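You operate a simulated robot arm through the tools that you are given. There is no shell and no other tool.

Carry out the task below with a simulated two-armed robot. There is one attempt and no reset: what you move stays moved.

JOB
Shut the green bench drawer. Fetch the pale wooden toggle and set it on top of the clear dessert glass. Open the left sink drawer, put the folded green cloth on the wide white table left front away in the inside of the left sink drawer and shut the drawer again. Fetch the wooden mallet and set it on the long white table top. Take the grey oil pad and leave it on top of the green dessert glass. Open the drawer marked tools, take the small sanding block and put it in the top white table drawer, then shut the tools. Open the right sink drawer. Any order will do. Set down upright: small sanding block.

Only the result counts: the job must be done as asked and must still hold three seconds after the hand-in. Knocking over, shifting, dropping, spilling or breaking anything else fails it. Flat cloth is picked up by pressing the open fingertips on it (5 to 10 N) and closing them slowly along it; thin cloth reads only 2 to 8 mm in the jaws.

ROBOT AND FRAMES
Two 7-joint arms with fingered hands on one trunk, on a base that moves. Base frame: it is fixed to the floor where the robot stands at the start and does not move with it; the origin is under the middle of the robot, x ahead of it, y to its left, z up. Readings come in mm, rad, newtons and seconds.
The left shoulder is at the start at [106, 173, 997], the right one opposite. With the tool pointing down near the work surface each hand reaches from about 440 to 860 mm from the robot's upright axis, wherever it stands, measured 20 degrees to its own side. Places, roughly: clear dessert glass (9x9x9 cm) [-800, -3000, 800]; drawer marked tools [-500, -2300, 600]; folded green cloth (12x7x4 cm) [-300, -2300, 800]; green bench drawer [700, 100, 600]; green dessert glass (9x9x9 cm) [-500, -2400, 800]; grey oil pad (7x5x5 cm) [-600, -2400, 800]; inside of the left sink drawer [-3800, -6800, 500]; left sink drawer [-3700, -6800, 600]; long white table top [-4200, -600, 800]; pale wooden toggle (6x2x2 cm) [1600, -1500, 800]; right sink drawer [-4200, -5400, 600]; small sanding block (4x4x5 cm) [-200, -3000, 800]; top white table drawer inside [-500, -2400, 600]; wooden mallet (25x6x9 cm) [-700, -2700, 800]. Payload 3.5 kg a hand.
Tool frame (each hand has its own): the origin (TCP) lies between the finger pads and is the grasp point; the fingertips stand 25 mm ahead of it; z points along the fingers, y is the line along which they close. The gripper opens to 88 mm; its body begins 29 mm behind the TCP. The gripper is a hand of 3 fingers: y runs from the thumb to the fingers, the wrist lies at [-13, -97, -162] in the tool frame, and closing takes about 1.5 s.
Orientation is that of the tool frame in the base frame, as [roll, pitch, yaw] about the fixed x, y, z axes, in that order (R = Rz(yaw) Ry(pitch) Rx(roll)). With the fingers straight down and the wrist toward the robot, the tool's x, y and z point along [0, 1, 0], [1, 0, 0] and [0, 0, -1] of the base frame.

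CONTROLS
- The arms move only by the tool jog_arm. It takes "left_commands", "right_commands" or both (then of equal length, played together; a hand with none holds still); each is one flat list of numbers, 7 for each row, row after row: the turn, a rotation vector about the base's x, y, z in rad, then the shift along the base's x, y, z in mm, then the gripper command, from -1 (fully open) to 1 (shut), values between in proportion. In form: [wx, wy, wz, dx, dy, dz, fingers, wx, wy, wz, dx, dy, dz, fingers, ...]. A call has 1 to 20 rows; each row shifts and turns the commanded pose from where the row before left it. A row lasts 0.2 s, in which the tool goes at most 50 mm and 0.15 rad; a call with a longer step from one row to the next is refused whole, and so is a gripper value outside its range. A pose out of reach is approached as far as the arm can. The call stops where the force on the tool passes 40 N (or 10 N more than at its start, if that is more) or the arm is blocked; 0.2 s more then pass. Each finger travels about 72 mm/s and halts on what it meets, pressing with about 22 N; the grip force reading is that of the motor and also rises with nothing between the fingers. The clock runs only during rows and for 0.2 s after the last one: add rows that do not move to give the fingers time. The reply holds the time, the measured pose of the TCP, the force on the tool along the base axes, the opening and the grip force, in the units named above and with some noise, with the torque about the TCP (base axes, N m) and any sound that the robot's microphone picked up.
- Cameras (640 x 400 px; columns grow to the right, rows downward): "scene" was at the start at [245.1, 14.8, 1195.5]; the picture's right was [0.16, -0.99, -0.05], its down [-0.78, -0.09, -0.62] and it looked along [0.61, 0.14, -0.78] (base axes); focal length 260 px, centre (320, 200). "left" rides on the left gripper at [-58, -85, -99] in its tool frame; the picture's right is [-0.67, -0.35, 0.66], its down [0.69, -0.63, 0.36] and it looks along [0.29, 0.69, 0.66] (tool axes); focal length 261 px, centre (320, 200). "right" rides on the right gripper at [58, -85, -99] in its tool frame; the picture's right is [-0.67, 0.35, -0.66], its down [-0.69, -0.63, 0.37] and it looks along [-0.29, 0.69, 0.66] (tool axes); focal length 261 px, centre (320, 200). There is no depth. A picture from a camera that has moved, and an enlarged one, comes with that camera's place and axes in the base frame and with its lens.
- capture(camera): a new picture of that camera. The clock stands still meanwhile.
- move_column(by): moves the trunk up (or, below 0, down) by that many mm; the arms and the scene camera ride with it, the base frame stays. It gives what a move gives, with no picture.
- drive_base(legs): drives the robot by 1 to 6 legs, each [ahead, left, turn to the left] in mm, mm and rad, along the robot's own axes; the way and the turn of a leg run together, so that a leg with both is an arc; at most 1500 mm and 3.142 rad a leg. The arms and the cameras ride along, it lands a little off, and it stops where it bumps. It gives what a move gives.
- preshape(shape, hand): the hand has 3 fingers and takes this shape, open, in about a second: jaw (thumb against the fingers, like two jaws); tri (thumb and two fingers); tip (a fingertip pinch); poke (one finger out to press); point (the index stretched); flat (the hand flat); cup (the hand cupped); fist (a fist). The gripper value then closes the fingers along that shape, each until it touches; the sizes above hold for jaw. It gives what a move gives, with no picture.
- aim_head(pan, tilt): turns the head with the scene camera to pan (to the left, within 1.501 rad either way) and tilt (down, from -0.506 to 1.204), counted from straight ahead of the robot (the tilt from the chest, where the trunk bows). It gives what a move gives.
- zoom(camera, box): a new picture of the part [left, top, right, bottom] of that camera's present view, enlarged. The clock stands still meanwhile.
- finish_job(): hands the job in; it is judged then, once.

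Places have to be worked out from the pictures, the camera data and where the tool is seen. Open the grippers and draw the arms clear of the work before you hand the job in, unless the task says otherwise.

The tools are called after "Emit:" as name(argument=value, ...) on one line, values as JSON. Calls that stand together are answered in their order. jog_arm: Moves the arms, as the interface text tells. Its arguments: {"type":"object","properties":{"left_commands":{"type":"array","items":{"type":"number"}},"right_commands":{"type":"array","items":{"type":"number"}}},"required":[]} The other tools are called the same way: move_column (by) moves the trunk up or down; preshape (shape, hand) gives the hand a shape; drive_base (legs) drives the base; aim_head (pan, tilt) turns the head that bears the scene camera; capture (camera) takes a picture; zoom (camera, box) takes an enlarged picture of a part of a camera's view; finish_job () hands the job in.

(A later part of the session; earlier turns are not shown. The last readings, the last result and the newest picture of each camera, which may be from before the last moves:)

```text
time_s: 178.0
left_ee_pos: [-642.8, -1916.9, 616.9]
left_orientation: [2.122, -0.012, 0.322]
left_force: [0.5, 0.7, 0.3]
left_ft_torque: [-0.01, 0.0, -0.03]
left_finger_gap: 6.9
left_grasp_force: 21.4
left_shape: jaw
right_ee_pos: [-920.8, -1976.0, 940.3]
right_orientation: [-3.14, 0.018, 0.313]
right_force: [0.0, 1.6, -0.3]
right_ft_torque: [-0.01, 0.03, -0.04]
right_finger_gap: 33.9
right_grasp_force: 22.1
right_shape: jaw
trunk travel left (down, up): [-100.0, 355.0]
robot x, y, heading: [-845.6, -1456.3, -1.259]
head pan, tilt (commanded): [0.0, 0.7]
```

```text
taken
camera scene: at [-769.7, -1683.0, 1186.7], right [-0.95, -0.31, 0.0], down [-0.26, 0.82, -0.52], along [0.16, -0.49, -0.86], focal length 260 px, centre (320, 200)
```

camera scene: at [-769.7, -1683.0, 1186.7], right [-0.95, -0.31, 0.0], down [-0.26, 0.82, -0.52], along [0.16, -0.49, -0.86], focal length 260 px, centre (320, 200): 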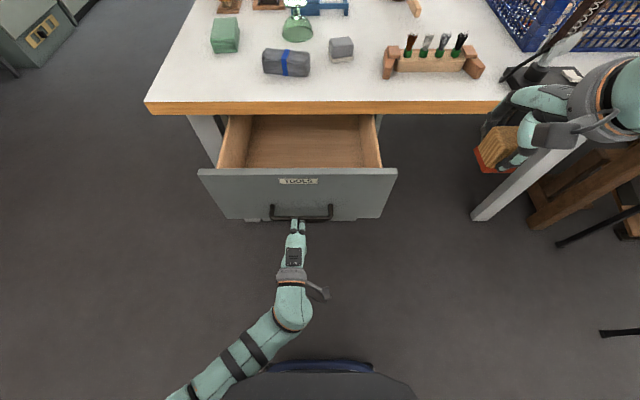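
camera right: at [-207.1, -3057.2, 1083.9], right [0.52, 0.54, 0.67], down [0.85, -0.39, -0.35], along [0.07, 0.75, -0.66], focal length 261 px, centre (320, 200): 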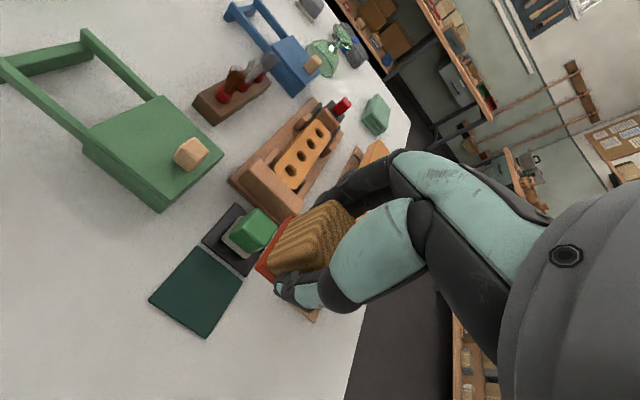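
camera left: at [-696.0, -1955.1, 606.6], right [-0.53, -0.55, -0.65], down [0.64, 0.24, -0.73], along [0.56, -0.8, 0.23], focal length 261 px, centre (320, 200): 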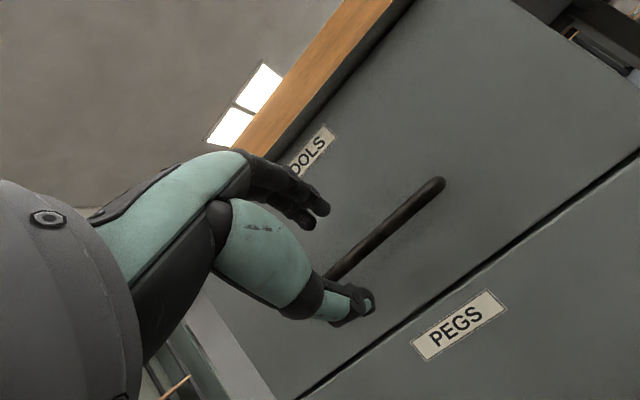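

The jaw gap dropped to 6.9 mm, so the bar may have slipped. I'll check the left camera.

Emit:
capture(camera="left")

Emit:
zoom(camera="scene", box=[180, 100, 420, 250])

```text
taken
camera left: at [-737.7, -1811.4, 595.6], right [-0.51, -0.57, -0.65], down [0.65, 0.24, -0.72], along [0.56, -0.79, 0.25], focal length 261 px, centre (320, 200)
```

left: 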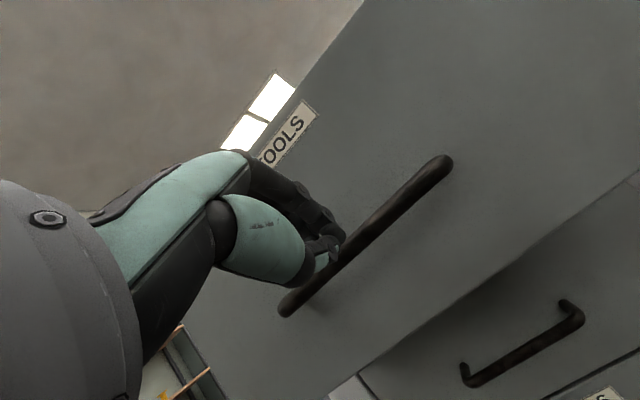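

```text
2.67 times, centred on (300, 175) of scene
camera zoom: at [-769.7, -1683.0, 1186.7], right [-0.95, -0.31, 0.0], down [-0.26, 0.82, -0.52], along [0.16, -0.49, -0.86], focal length 693 px, centre (373, 267)
```

zoom: 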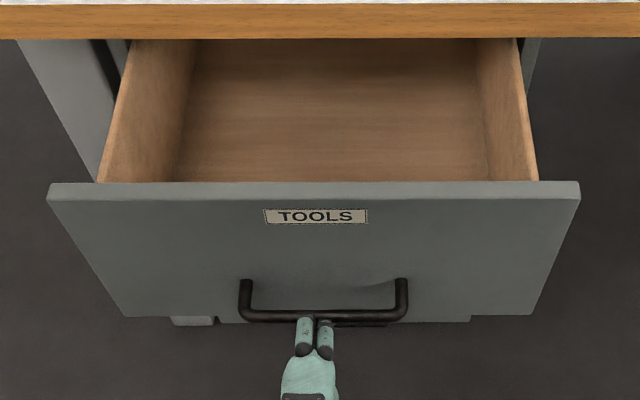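

The hand slipped to just in front of the bar with the drawer about 210 mm open. I'll re-grip slightly deeper and test whether it opens further.

Emit:
jog_arm(left_commands=[0, 0, 0, -2.5, 7.6, 5, 0.18, 0, 0, 0, 0, 0, 0, 0.18, 0, 0, 0, 0, 0, 0, 0.18])

Emit:
zoom(camera="left", box=[240, 150, 460, 340])

```text
time_s: 178.8
left_ee_pos: [-640.4, -1908.6, 620.5]
left_orientation: [2.12, -0.019, 0.322]
left_force: [0.0, -0.7, 0.1]
left_ft_torque: [-0.01, 0.0, 0.0]
left_finger_gap: 35.8
left_grasp_force: 0.0
left_shape: jaw
right_ee_pos: [-921.0, -1976.5, 939.9]
right_orientation: [-3.14, 0.017, 0.315]
right_force: [0.4, 0.6, -0.8]
right_ft_torque: [0.03, -0.03, 0.05]
right_finger_gap: 33.7
right_grasp_force: 22.4
right_shape: jaw
trunk travel left (down, up): [-100.0, 355.0]
robot x, y, heading: [-845.2, -1457.3, -1.256]
head pan, tilt (commanded): [0.0, 0.7]
```

```text
2.11 times, centred on (350, 245) of left
camera zoom: at [-735.4, -1804.3, 598.4], right [-0.5, -0.57, -0.65], down [0.66, 0.24, -0.71], along [0.56, -0.79, 0.25], focal length 549 px, centre (257, 105)
```

zoom: 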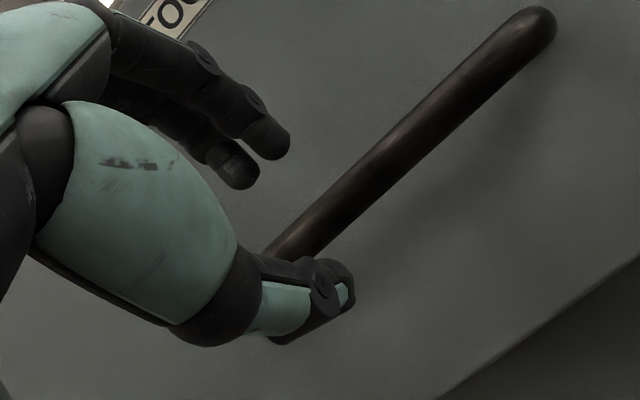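

The bar is about 30 mm ahead on the tool axis. I'll advance 24 mm, close, and then test-pull by backing the base 50 mm.

Emit:
jog_arm(left_commands=[0, 0, 0, 3.2, -9.7, -6.3, 0.18, 0, 0, 0, 3.1, -9.7, -6.2, 0.18, 0, 0, 0, 0, 0, 0, 0.5, 0, 0, 0, 0, 0, 0, 0.8, 0, 0, 0, 0, 0, 0, 1, 0, 0, 0, 0, 0, 0, 1, 0, 0, 0, 0, 0, 0, 1])

Emit:
drive_base(legs=[[-50, 0, 0]])

Emit:
capture(camera="scene")

Emit:
capture(camera="left")

```text
time_s: 180.4
left_ee_pos: [-644.0, -1921.0, 604.0]
left_orientation: [2.139, -0.007, 0.313]
left_force: [0.0, 0.4, -0.7]
left_ft_torque: [-0.02, 0.03, -0.02]
left_finger_gap: 0.0
left_grasp_force: 22.2
left_shape: jaw
right_ee_pos: [-919.7, -1976.0, 939.2]
right_orientation: [-3.141, 0.017, 0.315]
right_force: [-1.2, -0.4, -0.6]
right_ft_torque: [0.01, 0.03, 0.01]
right_finger_gap: 34.0
right_grasp_force: 22.1
right_shape: jaw
trunk travel left (down, up): [-100.0, 355.0]
robot x, y, heading: [-845.4, -1454.5, -1.254]
head pan, tilt (commanded): [0.0, 0.7]
```

```text
time_s: 181.3
left_ee_pos: [-660.0, -1873.5, 604.5]
left_orientation: [2.137, -0.007, 0.314]
left_force: [0.3, 0.2, 0.8]
left_ft_torque: [0.02, -0.02, -0.01]
left_finger_gap: 0.0
left_grasp_force: 22.3
left_shape: jaw
right_ee_pos: [-935.4, -1926.3, 939.5]
right_orientation: [-3.142, 0.016, 0.312]
right_force: [-0.6, -0.3, -0.5]
right_ft_torque: [-0.01, 0.01, 0.0]
right_finger_gap: 33.8
right_grasp_force: 22.2
right_shape: jaw
trunk travel left (down, up): [-100.0, 355.0]
robot x, y, heading: [-856.7, -1409.5, -1.258]
head pan, tilt (commanded): [0.0, 0.7]
```

```text
taken
camera scene: at [-785.4, -1634.2, 1186.9], right [-0.95, -0.31, 0.0], down [-0.26, 0.81, -0.52], along [0.16, -0.49, -0.86], focal length 260 px, centre (320, 200)
```

scene: 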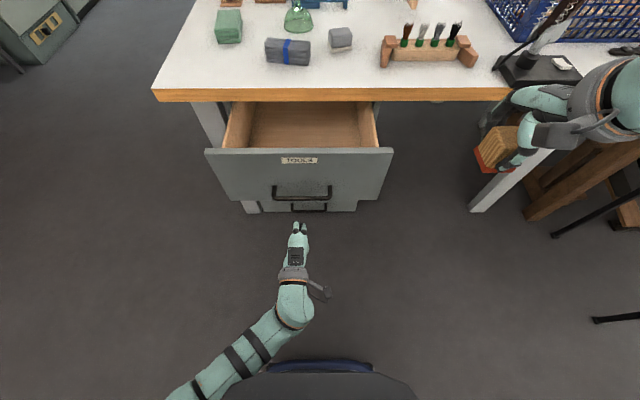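

```text
taken
camera left: at [-755.0, -1768.2, 585.5], right [-0.52, -0.55, -0.65], down [0.65, 0.24, -0.72], along [0.56, -0.8, 0.23], focal length 261 px, centre (320, 200)
```

left: 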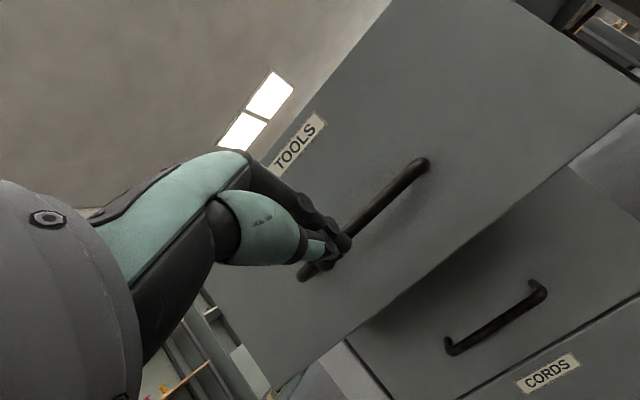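

The second grip missed the bar. The drawer is open about 200 mm; to test for more travel I'll hook the left hand over the drawer front from inside and pull. First I'll raise it and bring it above the drawer.

Emit:
jog_arm(left_commands=[0.1057, 0.0343, 0, 0, 0, 27, 1, 0.1057, 0.0343, 0, 0, 0, 27, 1, 0.1057, 0.0343, 0, 0, 0, 27, 1, 0.1057, 0.0343, 0, 0, 0, 27, 1, 0.1057, 0.0343, 0, 0, 0, 27, 1, 0.1057, 0.0343, 0, 0, 0, 27, 1, 0.1057, 0.0343, 0, 0, 0, 27, 1, 0.1057, 0.0343, 0, 0, 0, 27, 1, 0.1057, 0.0343, 0, 0, 0, 27, 1])

Emit:
jog_arm(left_commands=[0, 0, 0, 22, -29.5, 0, 1, 0, 0, 0, 22, -29.5, 0, 1, 0, 0, 0, 22, -29.5, 0, 1, 0, 0, 0, 22, -29.5, 0, 1, 0, 0, 0, 21, -29.5, 0, 1])

Emit:
capture(camera="scene")

Emit:
capture(camera="left")

```text
time_s: 182.5
left_ee_pos: [-614.6, -1854.0, 698.8]
left_orientation: [2.702, -0.23, 0.28]
left_force: [-0.6, -0.2, 0.1]
left_ft_torque: [0.0, 0.0, 0.01]
left_finger_gap: 0.0
left_grasp_force: 22.6
left_shape: jaw
right_ee_pos: [-935.7, -1928.4, 939.1]
right_orientation: [-3.141, 0.016, 0.314]
right_force: [-0.3, 0.0, -0.2]
right_ft_torque: [-0.01, -0.03, 0.01]
right_finger_gap: 33.6
right_grasp_force: 22.4
right_shape: jaw
trunk travel left (down, up): [-100.0, 355.0]
robot x, y, heading: [-859.3, -1408.4, -1.26]
head pan, tilt (commanded): [0.0, 0.7]
stopped in row 6 (left hand): the arm was blocked; the commanded pose is now the measured one
```

```text
time_s: 183.7
left_ee_pos: [-506.3, -2001.7, 699.3]
left_orientation: [2.702, -0.227, 0.282]
left_force: [0.7, -0.7, 0.8]
left_ft_torque: [0.01, 0.02, -0.01]
left_finger_gap: 0.1
left_grasp_force: 21.9
left_shape: jaw
right_ee_pos: [-935.2, -1928.5, 939.1]
right_orientation: [-3.139, 0.017, 0.314]
right_force: [-0.1, -0.5, 0.4]
right_ft_torque: [-0.02, -0.03, -0.04]
right_finger_gap: 33.8
right_grasp_force: 21.6
right_shape: jaw
trunk travel left (down, up): [-100.0, 355.0]
robot x, y, heading: [-856.7, -1411.4, -1.261]
head pan, tilt (commanded): [0.0, 0.7]
```

```text
taken
camera scene: at [-784.5, -1636.5, 1186.1], right [-0.95, -0.31, 0.0], down [-0.26, 0.82, -0.51], along [0.16, -0.49, -0.86], focal length 260 px, centre (320, 200)
```

scene: 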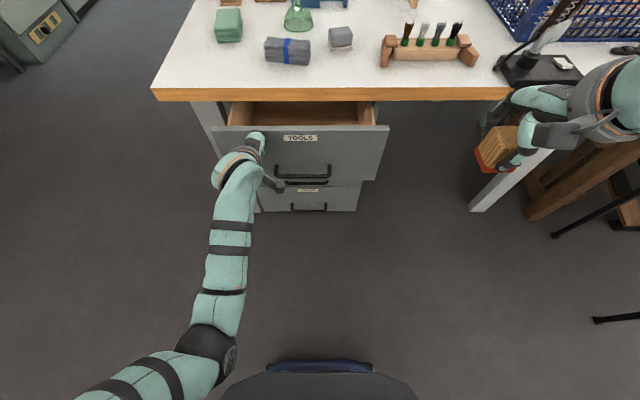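

```text
taken
camera left: at [-604.2, -1905.3, 737.8], right [-0.48, -0.1, -0.87], down [0.66, 0.62, -0.43], along [0.58, -0.78, -0.23], focal length 261 px, centre (320, 200)
```

left: 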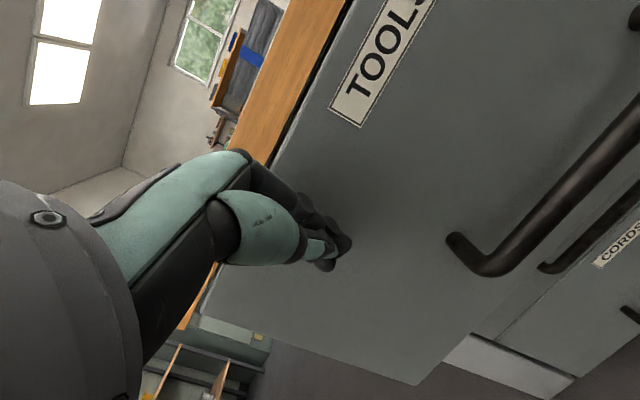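

The rise was blocked at z≈699 and the following move pushed the drawer part-way in, so it's now open only about 130 mm. I'll back the left hand off the face before anything else, one step at a time.

Emit:
jog_arm(left_commands=[0, 0, 0, -9, 28, 0, 1, 0, 0, 0, -9, 28, 0, 1, 0, 0, 0, -9, 28, 0, 1])

Emit:
drive_base(legs=[[0, -150, 0]])

Emit:
capture(camera="scene")

```text
time_s: 184.5
left_ee_pos: [-512.6, -1920.5, 708.7]
left_orientation: [2.672, -0.283, 0.293]
left_force: [-0.1, -0.8, 0.3]
left_ft_torque: [-0.01, -0.01, 0.0]
left_finger_gap: 0.0
left_grasp_force: 22.1
left_shape: jaw
right_ee_pos: [-935.0, -1928.1, 939.5]
right_orientation: [-3.14, 0.018, 0.313]
right_force: [0.3, -0.7, -0.6]
right_ft_torque: [-0.01, 0.01, 0.01]
right_finger_gap: 33.5
right_grasp_force: 21.9
right_shape: jaw
trunk travel left (down, up): [-100.0, 355.0]
robot x, y, heading: [-861.4, -1411.6, -1.263]
head pan, tilt (commanded): [0.0, 0.7]
```

```text
time_s: 185.9
left_ee_pos: [-656.2, -1964.5, 704.1]
left_orientation: [2.684, -0.289, 0.287]
left_force: [0.1, 0.6, 0.4]
left_ft_torque: [0.03, -0.01, 0.01]
left_finger_gap: 0.0
left_grasp_force: 22.0
left_shape: jaw
right_ee_pos: [-1079.3, -1974.9, 939.2]
right_orientation: [-3.141, 0.016, 0.313]
right_force: [0.0, -0.1, -0.6]
right_ft_torque: [-0.02, 0.0, -0.01]
right_finger_gap: 33.9
right_grasp_force: 22.1
right_shape: jaw
trunk travel left (down, up): [-100.0, 355.0]
robot x, y, heading: [-1003.0, -1457.3, -1.254]
head pan, tilt (commanded): [0.0, 0.7]
```

```text
taken
camera scene: at [-929.4, -1682.5, 1186.3], right [-0.95, -0.31, 0.0], down [-0.26, 0.82, -0.52], along [0.16, -0.49, -0.86], focal length 260 px, centre (320, 200)
```

scene: 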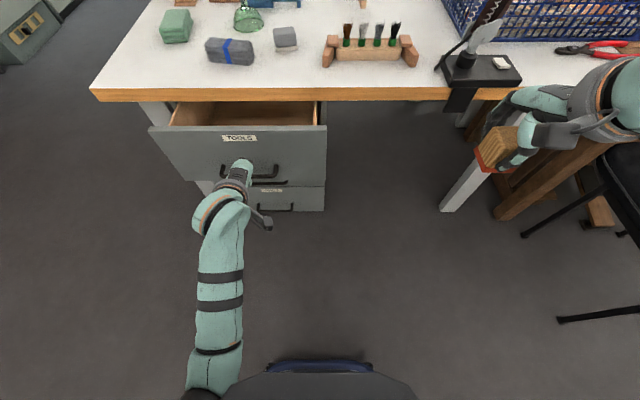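

I'll zoom on the drawer front to locate the handle bar again.

Emit:
zoom(camera="scene", box=[140, 90, 340, 220])

Emit:
capture(camera="left")

```text
3.08 times, centred on (240, 155) of scene
camera zoom: at [-929.4, -1682.5, 1186.3], right [-0.95, -0.31, 0.0], down [-0.26, 0.82, -0.52], along [0.16, -0.49, -0.86], focal length 799 px, centre (566, 338)
```

zoom: 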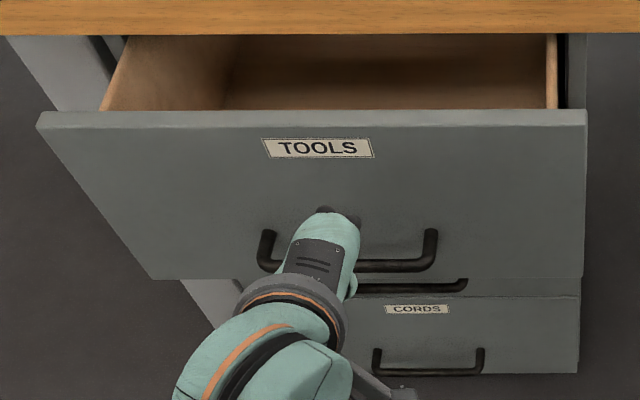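

```text
taken
camera left: at [-758.4, -1867.9, 736.6], right [-0.42, -0.1, -0.9], down [0.68, 0.62, -0.39], along [0.6, -0.78, -0.19], focal length 261 px, centre (320, 200)
```

left: 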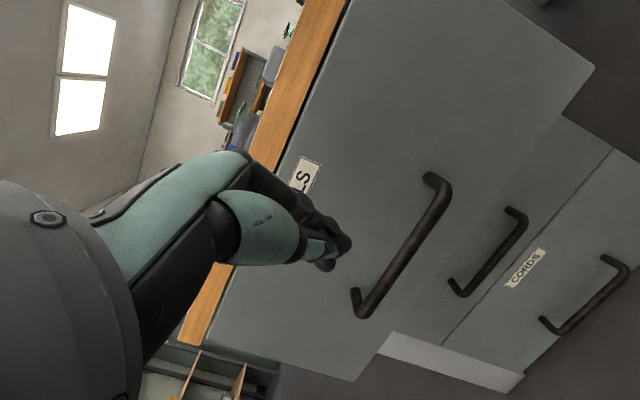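

The bar is now at about (-612, -2027, 605). I'll reorient the left hand to the 1.0 rad tilt at a pre-grasp 75 mm before the bar along the tool axis.

Emit:
jog_arm(left_commands=[-0.121, 0.023, -0.0104, 4.8, -0.5, -11.7, 0.1, -0.121, 0.023, -0.0104, 4.8, -0.5, -11.7, 0.1, -0.121, 0.023, -0.0104, 4.8, -0.5, -11.7, 0.1, -0.121, 0.023, -0.0104, 4.8, -0.5, -11.7, 0.1, -0.121, 0.023, -0.0104, 4.8, -0.5, -11.7, 0.1, 0, 0, 0, 0, 0, 0, 0.1])

Emit:
zoom(camera="left", box=[240, 150, 480, 340])

```text
time_s: 187.3
left_ee_pos: [-631.8, -1964.8, 645.1]
left_orientation: [2.134, 0.01, 0.311]
left_force: [0.0, 0.9, -0.3]
left_ft_torque: [-0.03, -0.03, 0.01]
left_finger_gap: 39.6
left_grasp_force: 0.1
left_shape: jaw
right_ee_pos: [-1080.4, -1974.9, 939.5]
right_orientation: [-3.14, 0.016, 0.314]
right_force: [-0.1, 0.2, -1.1]
right_ft_torque: [-0.03, 0.0, 0.01]
right_finger_gap: 34.0
right_grasp_force: 21.8
right_shape: jaw
trunk travel left (down, up): [-100.0, 355.0]
robot x, y, heading: [-1002.9, -1458.2, -1.259]
head pan, tilt (commanded): [0.0, 0.7]
```

```text
2.11 times, centred on (360, 245) of left
camera zoom: at [-727.3, -1859.6, 627.0], right [-0.53, -0.56, -0.64], down [0.64, 0.23, -0.73], along [0.56, -0.8, 0.23], focal length 549 px, centre (236, 105)
```

zoom: 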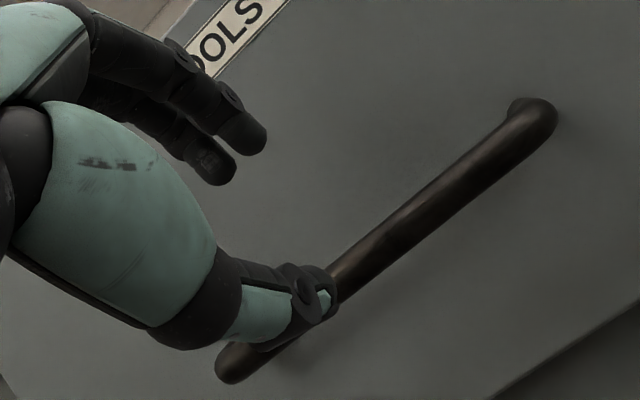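

The bar is about 75 mm ahead and 2 mm low in the tool frame. I'll advance 70 mm with a 31 mm gap so the bar sits deep between the fingers, then check.

Emit:
jog_arm(left_commands=[0, 0, 0, 3.6, -11, -7.9, 0.3, 0, 0, 0, 3.6, -11, -7.9, 0.3, 0, 0, 0, 3.6, -11, -7.9, 0.3, 0, 0, 0, 3.6, -11, -7.9, 0.3, 0, 0, 0, 3.5, -10.8, -8, 0.3, 0, 0, 0, 0, 0, 0, 0.3])

Emit:
zoom(camera="left", box=[240, 150, 460, 340])

```text
time_s: 188.7
left_ee_pos: [-614.0, -2020.3, 605.9]
left_orientation: [2.134, 0.01, 0.312]
left_force: [-0.8, 0.4, -0.6]
left_ft_torque: [-0.05, 0.0, 0.0]
left_finger_gap: 31.2
left_grasp_force: 0.0
left_shape: jaw
right_ee_pos: [-1078.1, -1975.3, 939.0]
right_orientation: [-3.138, 0.017, 0.315]
right_force: [-0.5, 0.5, 0.4]
right_ft_torque: [0.0, 0.02, -0.01]
right_finger_gap: 33.7
right_grasp_force: 22.2
right_shape: jaw
trunk travel left (down, up): [-100.0, 355.0]
robot x, y, heading: [-1001.4, -1454.4, -1.259]
head pan, tilt (commanded): [0.0, 0.7]
```

```text
2.11 times, centred on (350, 245) of left
camera zoom: at [-709.2, -1915.2, 587.6], right [-0.53, -0.56, -0.64], down [0.64, 0.23, -0.73], along [0.56, -0.8, 0.23], focal length 549 px, centre (257, 105)
```

zoom: 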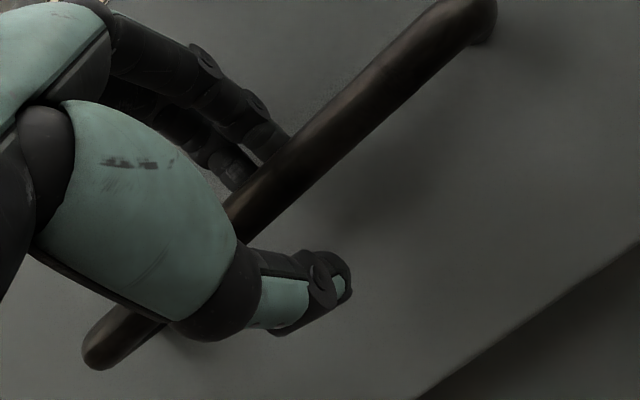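

The bar sits deeper now. I'll close and verify the gap before pulling.

Emit:
jog_arm(left_commands=[0, 0, 0, 0, 0, 0, 0.6, 0, 0, 0, 0, 0, 0, 0.8, 0, 0, 0, 0, 0, 0, 1, 0, 0, 0, 0, 0, 0, 1, 0, 0, 0, 0, 0, 0, 1])

```text
time_s: 189.9
left_ee_pos: [-613.3, -2021.3, 603.4]
left_orientation: [2.138, 0.01, 0.31]
left_force: [-0.4, -0.9, -7.5]
left_ft_torque: [0.03, 0.02, 0.03]
left_finger_gap: 2.8
left_grasp_force: 21.9
left_shape: jaw
right_ee_pos: [-1078.0, -1975.0, 939.3]
right_orientation: [-3.139, 0.018, 0.314]
right_force: [0.1, 0.2, -0.6]
right_ft_torque: [-0.01, 0.05, 0.03]
right_finger_gap: 33.7
right_grasp_force: 21.9
right_shape: jaw
trunk travel left (down, up): [-100.0, 355.0]
robot x, y, heading: [-1000.2, -1456.3, -1.257]
head pan, tilt (commanded): [0.0, 0.7]
```

The gap reads only 2.8 mm with a small downward force; I'll look before pulling.

Emit:
zoom(camera="left", box=[240, 150, 460, 340])

Emit:
zoom(camera="scene", box=[140, 90, 340, 220])

```text
2.11 times, centred on (350, 245) of left
camera zoom: at [-709.1, -1915.2, 586.2], right [-0.53, -0.56, -0.64], down [0.64, 0.24, -0.73], along [0.56, -0.8, 0.23], focal length 549 px, centre (257, 105)
```

zoom: 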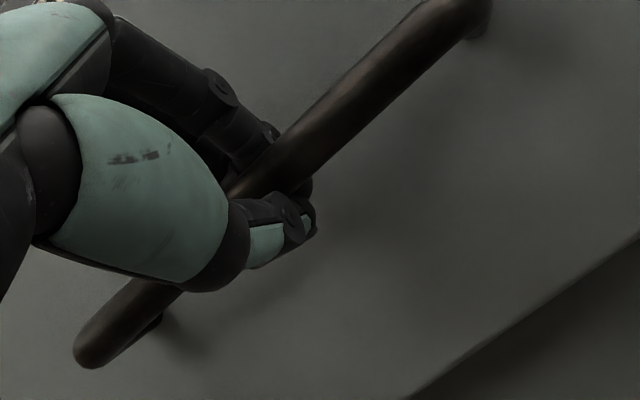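

```text
3.08 times, centred on (240, 155) of scene
camera zoom: at [-927.7, -1683.4, 1185.9], right [-0.95, -0.31, 0.0], down [-0.26, 0.82, -0.51], along [0.16, -0.49, -0.86], focal length 799 px, centre (566, 338)
```

zoom: 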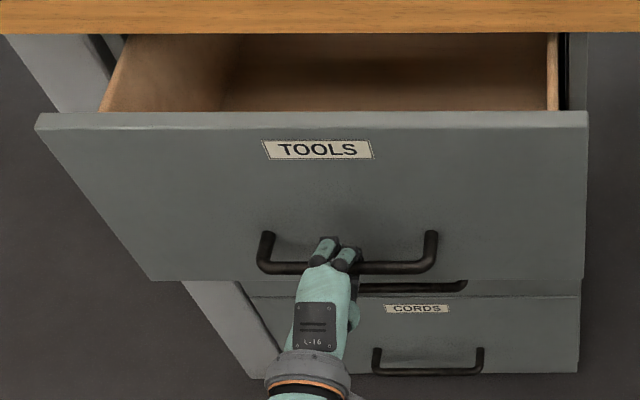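

The fingers are wrapped over and behind the bar, a hooking grip. I'll pull by backing the base 90 mm and check.

Emit:
drive_base(legs=[[-90, 0, 0]])

Emit:
zoom(camera="scene", box=[140, 90, 340, 220])

```text
time_s: 191.0
left_ee_pos: [-642.6, -1936.3, 604.5]
left_orientation: [2.138, 0.01, 0.308]
left_force: [-1.5, -1.6, -13.4]
left_ft_torque: [0.06, 0.07, -0.01]
left_finger_gap: 3.4
left_grasp_force: 21.5
left_shape: jaw
right_ee_pos: [-1106.7, -1890.0, 939.3]
right_orientation: [-3.141, 0.017, 0.315]
right_force: [-1.0, 0.6, 0.2]
right_ft_torque: [-0.01, -0.03, 0.01]
right_finger_gap: 34.0
right_grasp_force: 21.9
right_shape: jaw
trunk travel left (down, up): [-100.0, 355.0]
robot x, y, heading: [-1030.3, -1371.4, -1.263]
head pan, tilt (commanded): [0.0, 0.7]
```

```text
3.08 times, centred on (240, 155) of scene
camera zoom: at [-955.5, -1597.2, 1186.1], right [-0.95, -0.31, 0.0], down [-0.26, 0.82, -0.51], along [0.16, -0.49, -0.86], focal length 799 px, centre (566, 338)
```

zoom: 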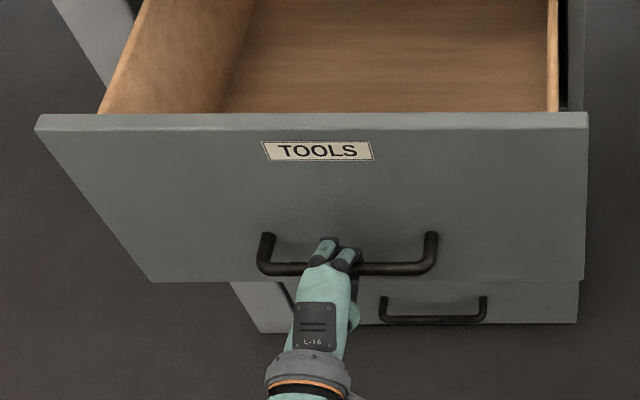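

The drawer follows and is at about 210 mm open. I'll pull another 100 mm to see if there's more travel.

Emit:
drive_base(legs=[[-100, 0, 0]])

Emit:
capture(camera="scene")

```text
time_s: 192.2
left_ee_pos: [-672.8, -1840.9, 604.4]
left_orientation: [2.141, 0.008, 0.31]
left_force: [-2.1, -0.9, -14.1]
left_ft_torque: [0.1, 0.05, -0.02]
left_finger_gap: 3.1
left_grasp_force: 22.7
left_shape: jaw
right_ee_pos: [-1137.7, -1795.6, 940.5]
right_orientation: [-3.139, 0.018, 0.313]
right_force: [-0.8, 0.2, -0.4]
right_ft_torque: [-0.01, -0.07, -0.01]
right_finger_gap: 33.7
right_grasp_force: 22.1
right_shape: jaw
trunk travel left (down, up): [-100.0, 355.0]
robot x, y, heading: [-1058.6, -1277.1, -1.257]
head pan, tilt (commanded): [0.0, 0.7]
```

```text
taken
camera scene: at [-986.2, -1502.4, 1186.1], right [-0.95, -0.31, 0.0], down [-0.26, 0.82, -0.51], along [0.16, -0.49, -0.86], focal length 260 px, centre (320, 200)
```

scene: 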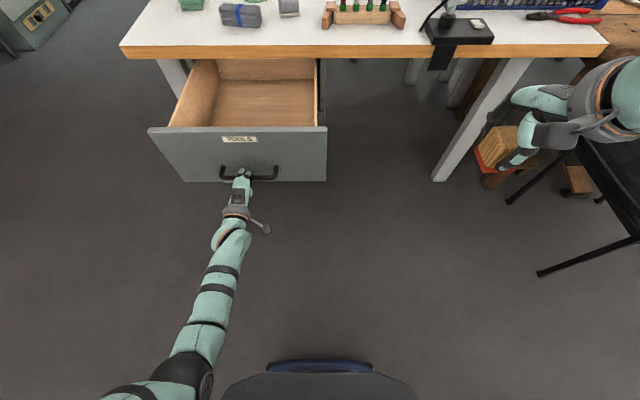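

The drawer is now about 310 mm open with its back wall visible. I'll release the handle and withdraw the left hand along the tool axis.

Emit:
jog_arm(left_commands=[0, 0, 0, 0, 0, 0, 0.6, 0, 0, 0, 0, 0, 0, 0.3, 0, 0, 0, 0, 0, 0, 0.3, 0, 0, 0, -3.6, 11, 8, 0.3, 0, 0, 0, -3.6, 11, 8, 0.3, 0, 0, 0, -3.6, 11, 8, 0.3, 0, 0, 0, -3.6, 11, 8, 0.3, 0, 0, 0, -3.6, 11, 8, 0.3])

Emit:
capture(camera="left")

Emit:
capture(camera="scene")

```text
time_s: 194.0
left_ee_pos: [-690.6, -1786.2, 644.2]
left_orientation: [2.138, 0.007, 0.313]
left_force: [-0.3, 0.3, -0.7]
left_ft_torque: [0.0, 0.02, -0.03]
left_finger_gap: 30.3
left_grasp_force: 0.0
left_shape: jaw
right_ee_pos: [-1139.1, -1794.6, 939.5]
right_orientation: [-3.139, 0.017, 0.313]
right_force: [0.4, 0.7, -0.2]
right_ft_torque: [0.01, -0.02, 0.01]
right_finger_gap: 33.9
right_grasp_force: 22.2
right_shape: jaw
trunk travel left (down, up): [-100.0, 355.0]
robot x, y, heading: [-1058.2, -1273.2, -1.264]
head pan, tilt (commanded): [0.0, 0.7]
```

```text
taken
camera left: at [-785.6, -1679.2, 626.8], right [-0.53, -0.55, -0.64], down [0.64, 0.24, -0.73], along [0.56, -0.8, 0.23], focal length 261 px, centre (320, 200)
```

left: 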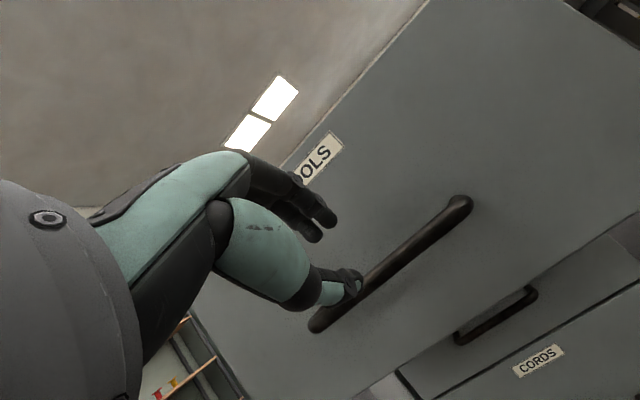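

```text
taken
camera scene: at [-986.9, -1501.5, 1186.4], right [-0.95, -0.31, 0.0], down [-0.26, 0.82, -0.52], along [0.16, -0.49, -0.86], focal length 260 px, centre (320, 200)
```

scene: 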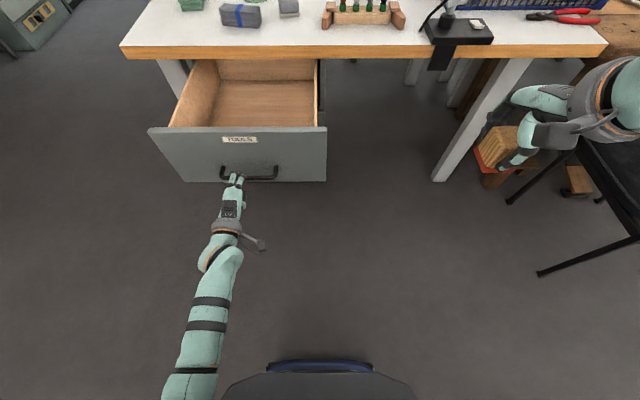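

The drawer stayed open. I'll raise the left hand and rotate it back to vertical, watching for any blockage.

Emit:
jog_arm(left_commands=[0.1057, 0.0343, 0, 0, 0, 30, 0, 0.1057, 0.0343, 0, 0, 0, 30, 0, 0.1057, 0.0343, 0, 0, 0, 30, 0, 0.1057, 0.0343, 0, 0, 0, 30, 0, 0.1057, 0.0343, 0, 0, 0, 30, 0, 0.1057, 0.0343, 0, 0, 0, 30, 0, 0.1057, 0.0343, 0, 0, 0, 30, 0, 0.1057, 0.0343, 0, 0, 0, 30, 0, 0.1057, 0.0343, 0, 0, 0, 30, 0])

```text
time_s: 196.0
left_ee_pos: [-677.7, -1782.7, 915.7]
left_orientation: [3.138, -0.012, 0.341]
left_force: [-0.1, -0.8, 0.0]
left_ft_torque: [0.0, -0.01, -0.01]
left_finger_gap: 44.0
left_grasp_force: 0.0
left_shape: jaw
right_ee_pos: [-1138.2, -1794.1, 940.7]
right_orientation: [-3.14, 0.014, 0.312]
right_force: [-0.7, 0.3, 0.3]
right_ft_torque: [0.02, -0.03, 0.0]
right_finger_gap: 33.9
right_grasp_force: 22.6
right_shape: jaw
trunk travel left (down, up): [-100.0, 355.0]
robot x, y, heading: [-1058.9, -1270.6, -1.259]
head pan, tilt (commanded): [0.0, 0.7]
```

Both hands are up. I'll retract the left hand a little, then drive so the right hand can reach into the open drawer.

Emit:
jog_arm(left_commands=[0, 0, 0, -10, 31, 5, 0, 0, 0, 0, -10, 31, 5, 0, 0, 0, 0, -10, 31, 5, 0])

Emit:
drive_base(legs=[[0, 320, 0], [290, 0, 0]])

Emit:
aim_head(pan=-0.15, tilt=0.8)

Emit:
capture(camera="scene")

Emit:
capture(camera="right")

```text
time_s: 197.0
left_ee_pos: [-673.8, -1714.1, 925.9]
left_orientation: [3.115, -0.026, 0.388]
left_force: [-0.9, 0.3, -0.9]
left_ft_torque: [-0.04, -0.01, -0.01]
left_finger_gap: 43.9
left_grasp_force: 0.0
left_shape: jaw
left hand out of reach, approached as far as the arm can: row 3
right_ee_pos: [-1138.4, -1793.4, 940.0]
right_orientation: [-3.141, 0.019, 0.312]
right_force: [0.4, 0.1, -0.8]
right_ft_torque: [0.0, -0.01, 0.01]
right_finger_gap: 33.8
right_grasp_force: 22.3
right_shape: jaw
trunk travel left (down, up): [-100.0, 355.0]
robot x, y, heading: [-1062.3, -1273.8, -1.259]
head pan, tilt (commanded): [0.0, 0.7]
stopped in row 3 (left hand): the arm was blocked; the commanded pose is now the measured one
```

```text
time_s: 200.7
left_ee_pos: [-278.1, -1895.4, 926.6]
left_orientation: [3.114, -0.026, 0.39]
left_force: [0.3, 0.5, -0.6]
left_ft_torque: [-0.04, 0.01, -0.01]
left_finger_gap: 43.8
left_grasp_force: 0.0
left_shape: jaw
right_ee_pos: [-742.6, -1976.2, 940.2]
right_orientation: [-3.14, 0.017, 0.316]
right_force: [0.0, -0.6, -0.3]
right_ft_torque: [0.0, 0.0, 0.0]
right_finger_gap: 33.6
right_grasp_force: 22.6
right_shape: jaw
trunk travel left (down, up): [-100.0, 355.0]
robot x, y, heading: [-660.4, -1457.3, -1.262]
head pan, tilt (commanded): [0.0, 0.7]
```

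```text
time_s: 201.4
left_ee_pos: [-279.0, -1895.2, 927.0]
left_orientation: [3.114, -0.027, 0.388]
left_force: [0.7, 0.2, 0.1]
left_ft_torque: [0.0, 0.02, 0.02]
left_finger_gap: 44.0
left_grasp_force: 0.0
left_shape: jaw
right_ee_pos: [-743.0, -1975.1, 939.0]
right_orientation: [-3.138, 0.019, 0.314]
right_force: [0.6, -0.4, -1.2]
right_ft_torque: [-0.01, 0.01, 0.0]
right_finger_gap: 33.7
right_grasp_force: 22.2
right_shape: jaw
trunk travel left (down, up): [-100.0, 355.0]
robot x, y, heading: [-660.5, -1455.8, -1.258]
head pan, tilt (commanded): [-0.15, 0.799]
```

```text
taken
camera scene: at [-605.2, -1679.6, 1180.2], right [-0.98, -0.17, 0.05], down [-0.17, 0.89, -0.43], along [0.03, -0.43, -0.9], focal length 260 px, centre (320, 200)
```

scene: 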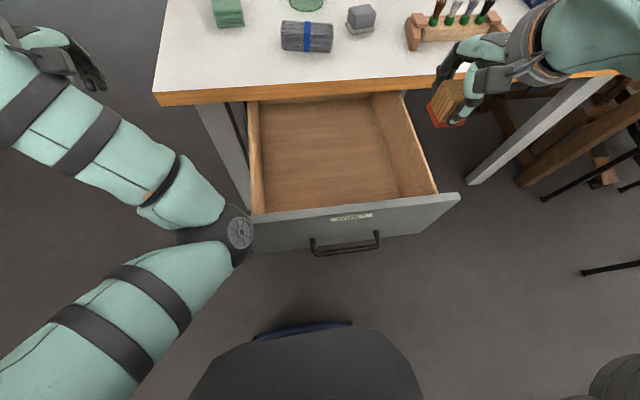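

```text
taken
camera right: at [-710.9, -1877.7, 1038.3], right [-0.52, -0.54, 0.67], down [-0.85, 0.39, -0.35], along [-0.07, -0.75, -0.66], focal length 261 px, centre (320, 200)
```

right: 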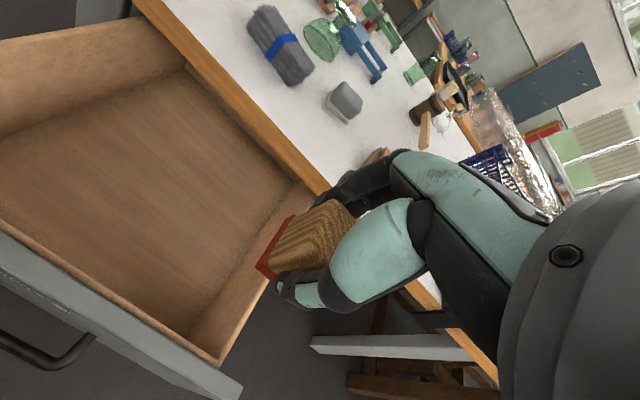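

The left elbow hangs inward close above the drawer's corner. I'll lift the left hand and move it outward to clear it before working with the right hand.

Emit:
jog_arm(left_commands=[0, 0, 0, 16, 5, 25, 0, 0, 0, 0, 16, 5, 25, 0, 0, 0, 0, 16, 5, 25, 0, 0, 0, 0, 16, 5, 25, 0, 0, 0, 0, 16, 5, 25, 0, 0, 0, 0, 16, 5, 25, 0])

Emit:
capture(camera="scene")

```text
time_s: 202.8
left_ee_pos: [-177.1, -1862.6, 1066.6]
left_orientation: [3.136, -0.036, 0.403]
left_force: [-0.1, -0.1, -0.2]
left_ft_torque: [-0.02, -0.01, -0.03]
left_finger_gap: 43.8
left_grasp_force: 0.1
left_shape: jaw
right_ee_pos: [-742.2, -1976.2, 940.2]
right_orientation: [-3.14, 0.017, 0.314]
right_force: [-0.2, -0.3, 0.2]
right_ft_torque: [0.0, 0.01, -0.01]
right_finger_gap: 33.7
right_grasp_force: 21.8
right_shape: jaw
trunk travel left (down, up): [-100.0, 355.0]
robot x, y, heading: [-662.3, -1452.4, -1.256]
head pan, tilt (commanded): [-0.15, 0.799]
```

```text
taken
camera scene: at [-605.2, -1679.1, 1180.3], right [-0.98, -0.17, 0.05], down [-0.17, 0.89, -0.43], along [0.03, -0.43, -0.9], focal length 260 px, centre (320, 200)
```

scene: 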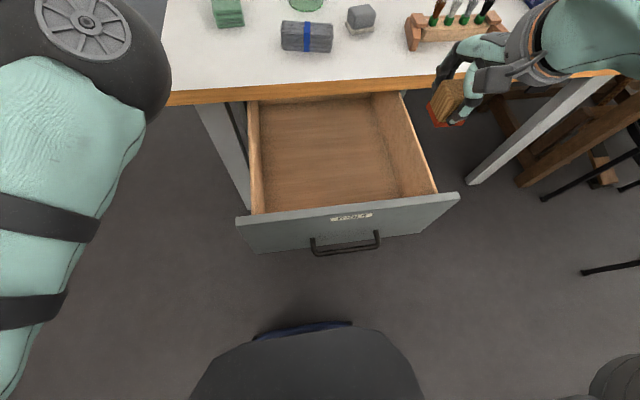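

The elbow is now high and clear. I'll move the right hand with the block over the drawer, keeping its height.

Emit:
jog_arm(right_commands=[0, 0, 0, 33.5, -20, 0, 1, 0, 0, 0, 33.5, -20, 0, 1, 0, 0, 0, 33.5, -20, 0, 1, 0, 0, 0, 33.5, -19, 0, 1, 0, 0, 0, 0, 0, 0, 1])

Emit:
capture(camera="right")

Emit:
capture(camera="scene")

```text
time_s: 204.0
left_ee_pos: [-178.1, -1862.5, 1070.1]
left_orientation: [3.127, -0.026, 0.406]
left_force: [-0.4, -0.2, -0.4]
left_ft_torque: [-0.03, -0.01, -0.02]
left_finger_gap: 43.8
left_grasp_force: 0.1
left_shape: jaw
right_ee_pos: [-606.9, -2054.0, 940.2]
right_orientation: [-3.141, 0.015, 0.315]
right_force: [-0.1, -0.3, -0.1]
right_ft_torque: [0.01, -0.04, 0.02]
right_finger_gap: 33.6
right_grasp_force: 22.1
right_shape: jaw
trunk travel left (down, up): [-100.0, 355.0]
robot x, y, heading: [-662.6, -1456.2, -1.26]
head pan, tilt (commanded): [-0.15, 0.799]
```

```text
taken
camera right: at [-576.3, -1956.4, 1038.9], right [-0.52, -0.54, 0.67], down [-0.85, 0.39, -0.35], along [-0.07, -0.75, -0.66], focal length 261 px, centre (320, 200)
```

right: 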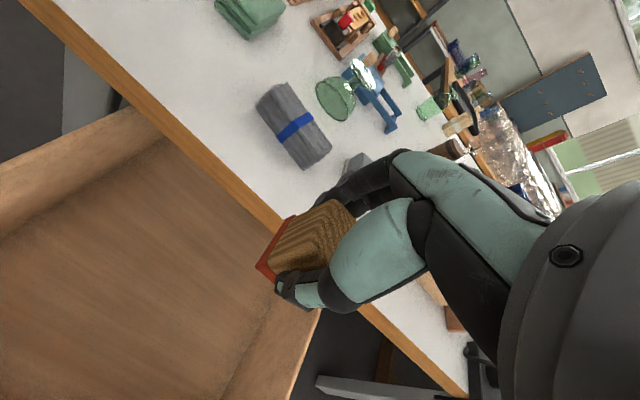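

```text
taken
camera scene: at [-606.0, -1679.3, 1180.3], right [-0.98, -0.17, 0.05], down [-0.17, 0.89, -0.43], along [0.03, -0.43, -0.9], focal length 260 px, centre (320, 200)
```

scene: 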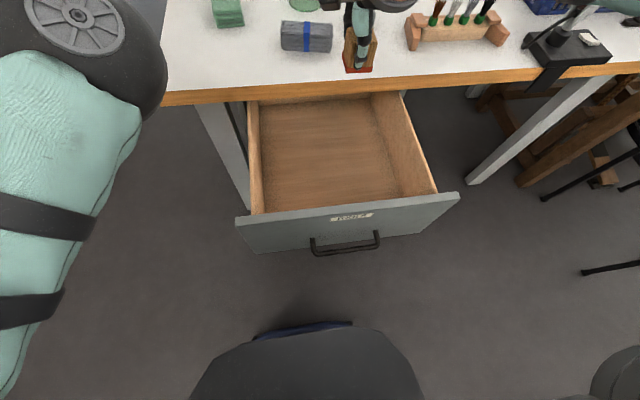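

The descent line falls well inside the drawer. I'll lower to z≈760 first and check clearances to the table edge and drawer front.

Emit:
jog_arm(right_commands=[0, 0, 0, 0, 0, -45, 1, 0, 0, 0, 0, 0, -45, 1, 0, 0, 0, 0, 0, -45, 1, 0, 0, 0, 0, 0, -45, 1, 0, 0, 0, 0, 0, 0, 1])

Emit:
capture(camera="scene")

Emit:
capture(camera="right")

```text
time_s: 205.2
left_ee_pos: [-175.9, -1862.7, 1072.5]
left_orientation: [3.124, -0.022, 0.407]
left_force: [0.5, -1.0, 0.3]
left_ft_torque: [0.04, 0.01, 0.02]
left_finger_gap: 43.7
left_grasp_force: 0.0
left_shape: jaw
right_ee_pos: [-605.9, -2054.1, 760.6]
right_orientation: [-3.139, 0.015, 0.316]
right_force: [0.0, 0.5, -0.9]
right_ft_torque: [0.03, -0.04, 0.02]
right_finger_gap: 33.5
right_grasp_force: 21.9
right_shape: jaw
trunk travel left (down, up): [-100.0, 355.0]
robot x, y, heading: [-667.0, -1455.7, -1.256]
head pan, tilt (commanded): [-0.15, 0.799]
```

```text
taken
camera scene: at [-605.2, -1679.1, 1180.4], right [-0.98, -0.17, 0.05], down [-0.17, 0.89, -0.43], along [0.03, -0.43, -0.9], focal length 260 px, centre (320, 200)
```

scene: 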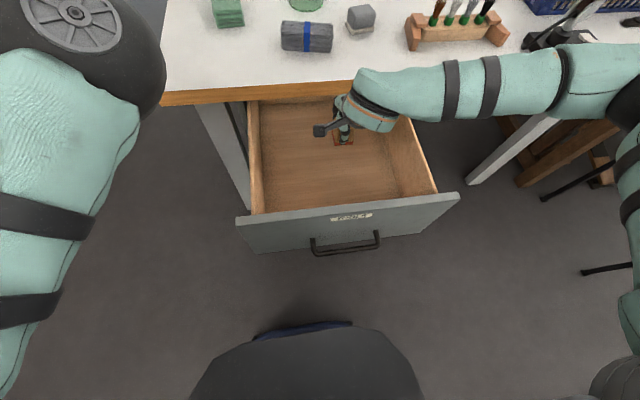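

```text
taken
camera right: at [-575.7, -1956.3, 859.0], right [-0.52, -0.54, 0.67], down [-0.85, 0.39, -0.35], along [-0.07, -0.75, -0.66], focal length 261 px, centre (320, 200)
```

right: 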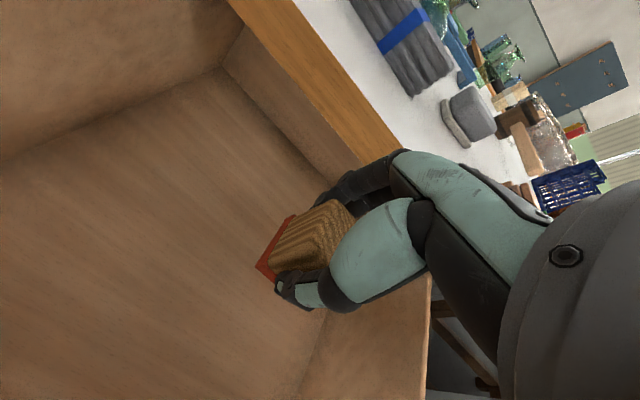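

Clearances look fine. I'll shift 20 mm deeper into the drawer for margin at the front panel and descend further.

Emit:
jog_arm(right_commands=[0, 0, 0, 6.2, -19, 0, 1, 0, 0, 0, 0, 0, -30, 1, 0, 0, 0, 0, 0, -30, 1, 0, 0, 0, 0, 0, -25, 1, 0, 0, 0, 0, 0, 0, 1])

Emit:
capture(camera="scene")

Emit:
capture(camera="right")

```text
time_s: 206.4
left_ee_pos: [-175.5, -1861.4, 1072.2]
left_orientation: [3.123, -0.024, 0.408]
left_force: [-0.3, -0.3, -0.9]
left_ft_torque: [0.01, -0.02, -0.01]
left_finger_gap: 44.0
left_grasp_force: 0.1
left_shape: jaw
right_ee_pos: [-602.2, -2073.4, 674.7]
right_orientation: [-3.139, 0.016, 0.315]
right_force: [-0.5, -0.6, -0.5]
right_ft_torque: [-0.02, 0.0, 0.0]
right_finger_gap: 33.7
right_grasp_force: 22.2
right_shape: jaw
trunk travel left (down, up): [-100.0, 355.0]
robot x, y, heading: [-664.3, -1458.7, -1.258]
head pan, tilt (commanded): [-0.15, 0.799]
```

```text
taken
camera scene: at [-605.2, -1679.4, 1180.3], right [-0.98, -0.17, 0.05], down [-0.17, 0.89, -0.43], along [0.03, -0.43, -0.9], focal length 260 px, centre (320, 200)
```

scene: 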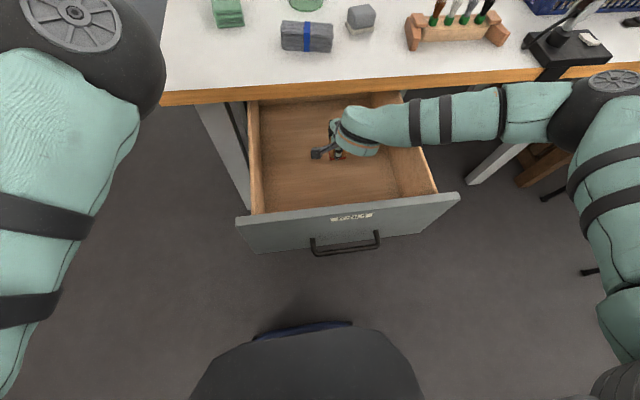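

```text
taken
camera right: at [-570.1, -1976.0, 773.1], right [-0.52, -0.54, 0.67], down [-0.85, 0.39, -0.35], along [-0.07, -0.75, -0.66], focal length 261 px, centre (320, 200)
```

right: 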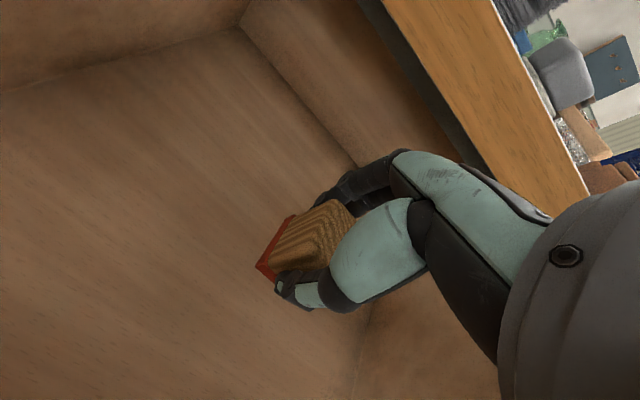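

Still free. I'll go down in smaller steps now, watching for contact of the block with the drawer floor.

Emit:
jog_arm(right_commands=[0, 0, 0, 0, 0, -15, 1, 0, 0, 0, 0, 0, -10, 1, 0, 0, 0, 0, 0, -5, 1, 0, 0, 0, 0, 0, 0, 1])

Emit:
zoom(camera="right", box=[220, 160, 400, 320])

```text
time_s: 207.4
left_ee_pos: [-176.2, -1861.5, 1071.9]
left_orientation: [3.121, -0.025, 0.409]
left_force: [-0.6, 0.1, -0.2]
left_ft_torque: [-0.02, 0.07, -0.02]
left_finger_gap: 43.8
left_grasp_force: 0.0
left_shape: jaw
right_ee_pos: [-601.5, -2072.5, 644.8]
right_orientation: [-3.138, 0.018, 0.313]
right_force: [0.7, 0.1, -0.3]
right_ft_torque: [-0.02, -0.02, 0.01]
right_finger_gap: 33.5
right_grasp_force: 21.8
right_shape: jaw
trunk travel left (down, up): [-100.0, 355.0]
robot x, y, heading: [-667.7, -1457.9, -1.253]
head pan, tilt (commanded): [-0.15, 0.799]
```

```text
2.50 times, centred on (310, 240) of right
camera zoom: at [-570.4, -1975.7, 743.4], right [-0.52, -0.54, 0.67], down [-0.85, 0.39, -0.35], along [-0.07, -0.75, -0.66], focal length 652 px, centre (345, 100)
```

zoom: 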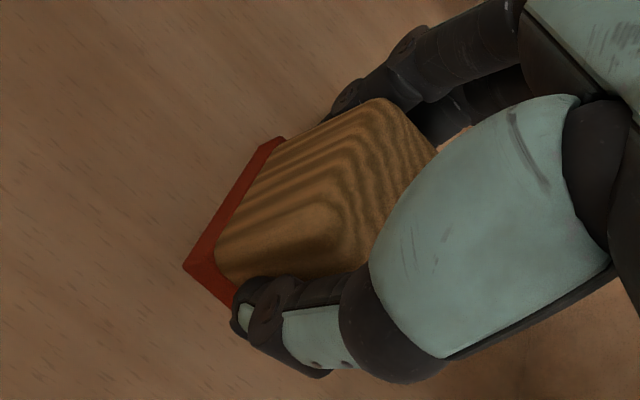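

Emit:
jog_arm(right_commands=[0, 0, 0, 0, 0, -6, 1, 0, 0, 0, 0, 0, -5, 1, 0, 0, 0, 0, 0, -4, 1, 0, 0, 0, 0, 0, 0, 1])

Emit:
zoom(camera="right", box=[220, 160, 400, 320])

```text
time_s: 208.4
left_ee_pos: [-175.5, -1861.7, 1071.3]
left_orientation: [3.124, -0.023, 0.409]
left_force: [-0.6, -0.3, 0.0]
left_ft_torque: [0.0, 0.03, -0.05]
left_finger_gap: 43.9
left_grasp_force: 0.0
left_shape: jaw
right_ee_pos: [-603.3, -2072.6, 629.2]
right_orientation: [-3.139, 0.017, 0.313]
right_force: [1.1, 0.9, 0.1]
right_ft_torque: [-0.02, 0.0, 0.0]
right_finger_gap: 33.3
right_grasp_force: 22.3
right_shape: jaw
trunk travel left (down, up): [-100.0, 355.0]
robot x, y, heading: [-661.5, -1458.4, -1.26]
head pan, tilt (commanded): [-0.15, 0.799]
```

```text
2.50 times, centred on (310, 240) of right
camera zoom: at [-570.7, -1975.6, 728.3], right [-0.52, -0.54, 0.67], down [-0.85, 0.39, -0.35], along [-0.07, -0.75, -0.66], focal length 652 px, centre (345, 100)
```

zoom: 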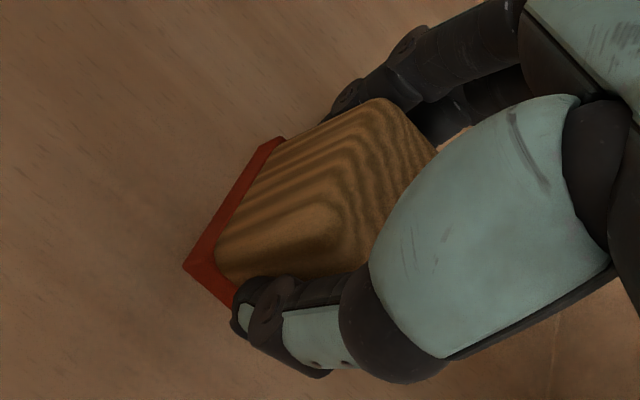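

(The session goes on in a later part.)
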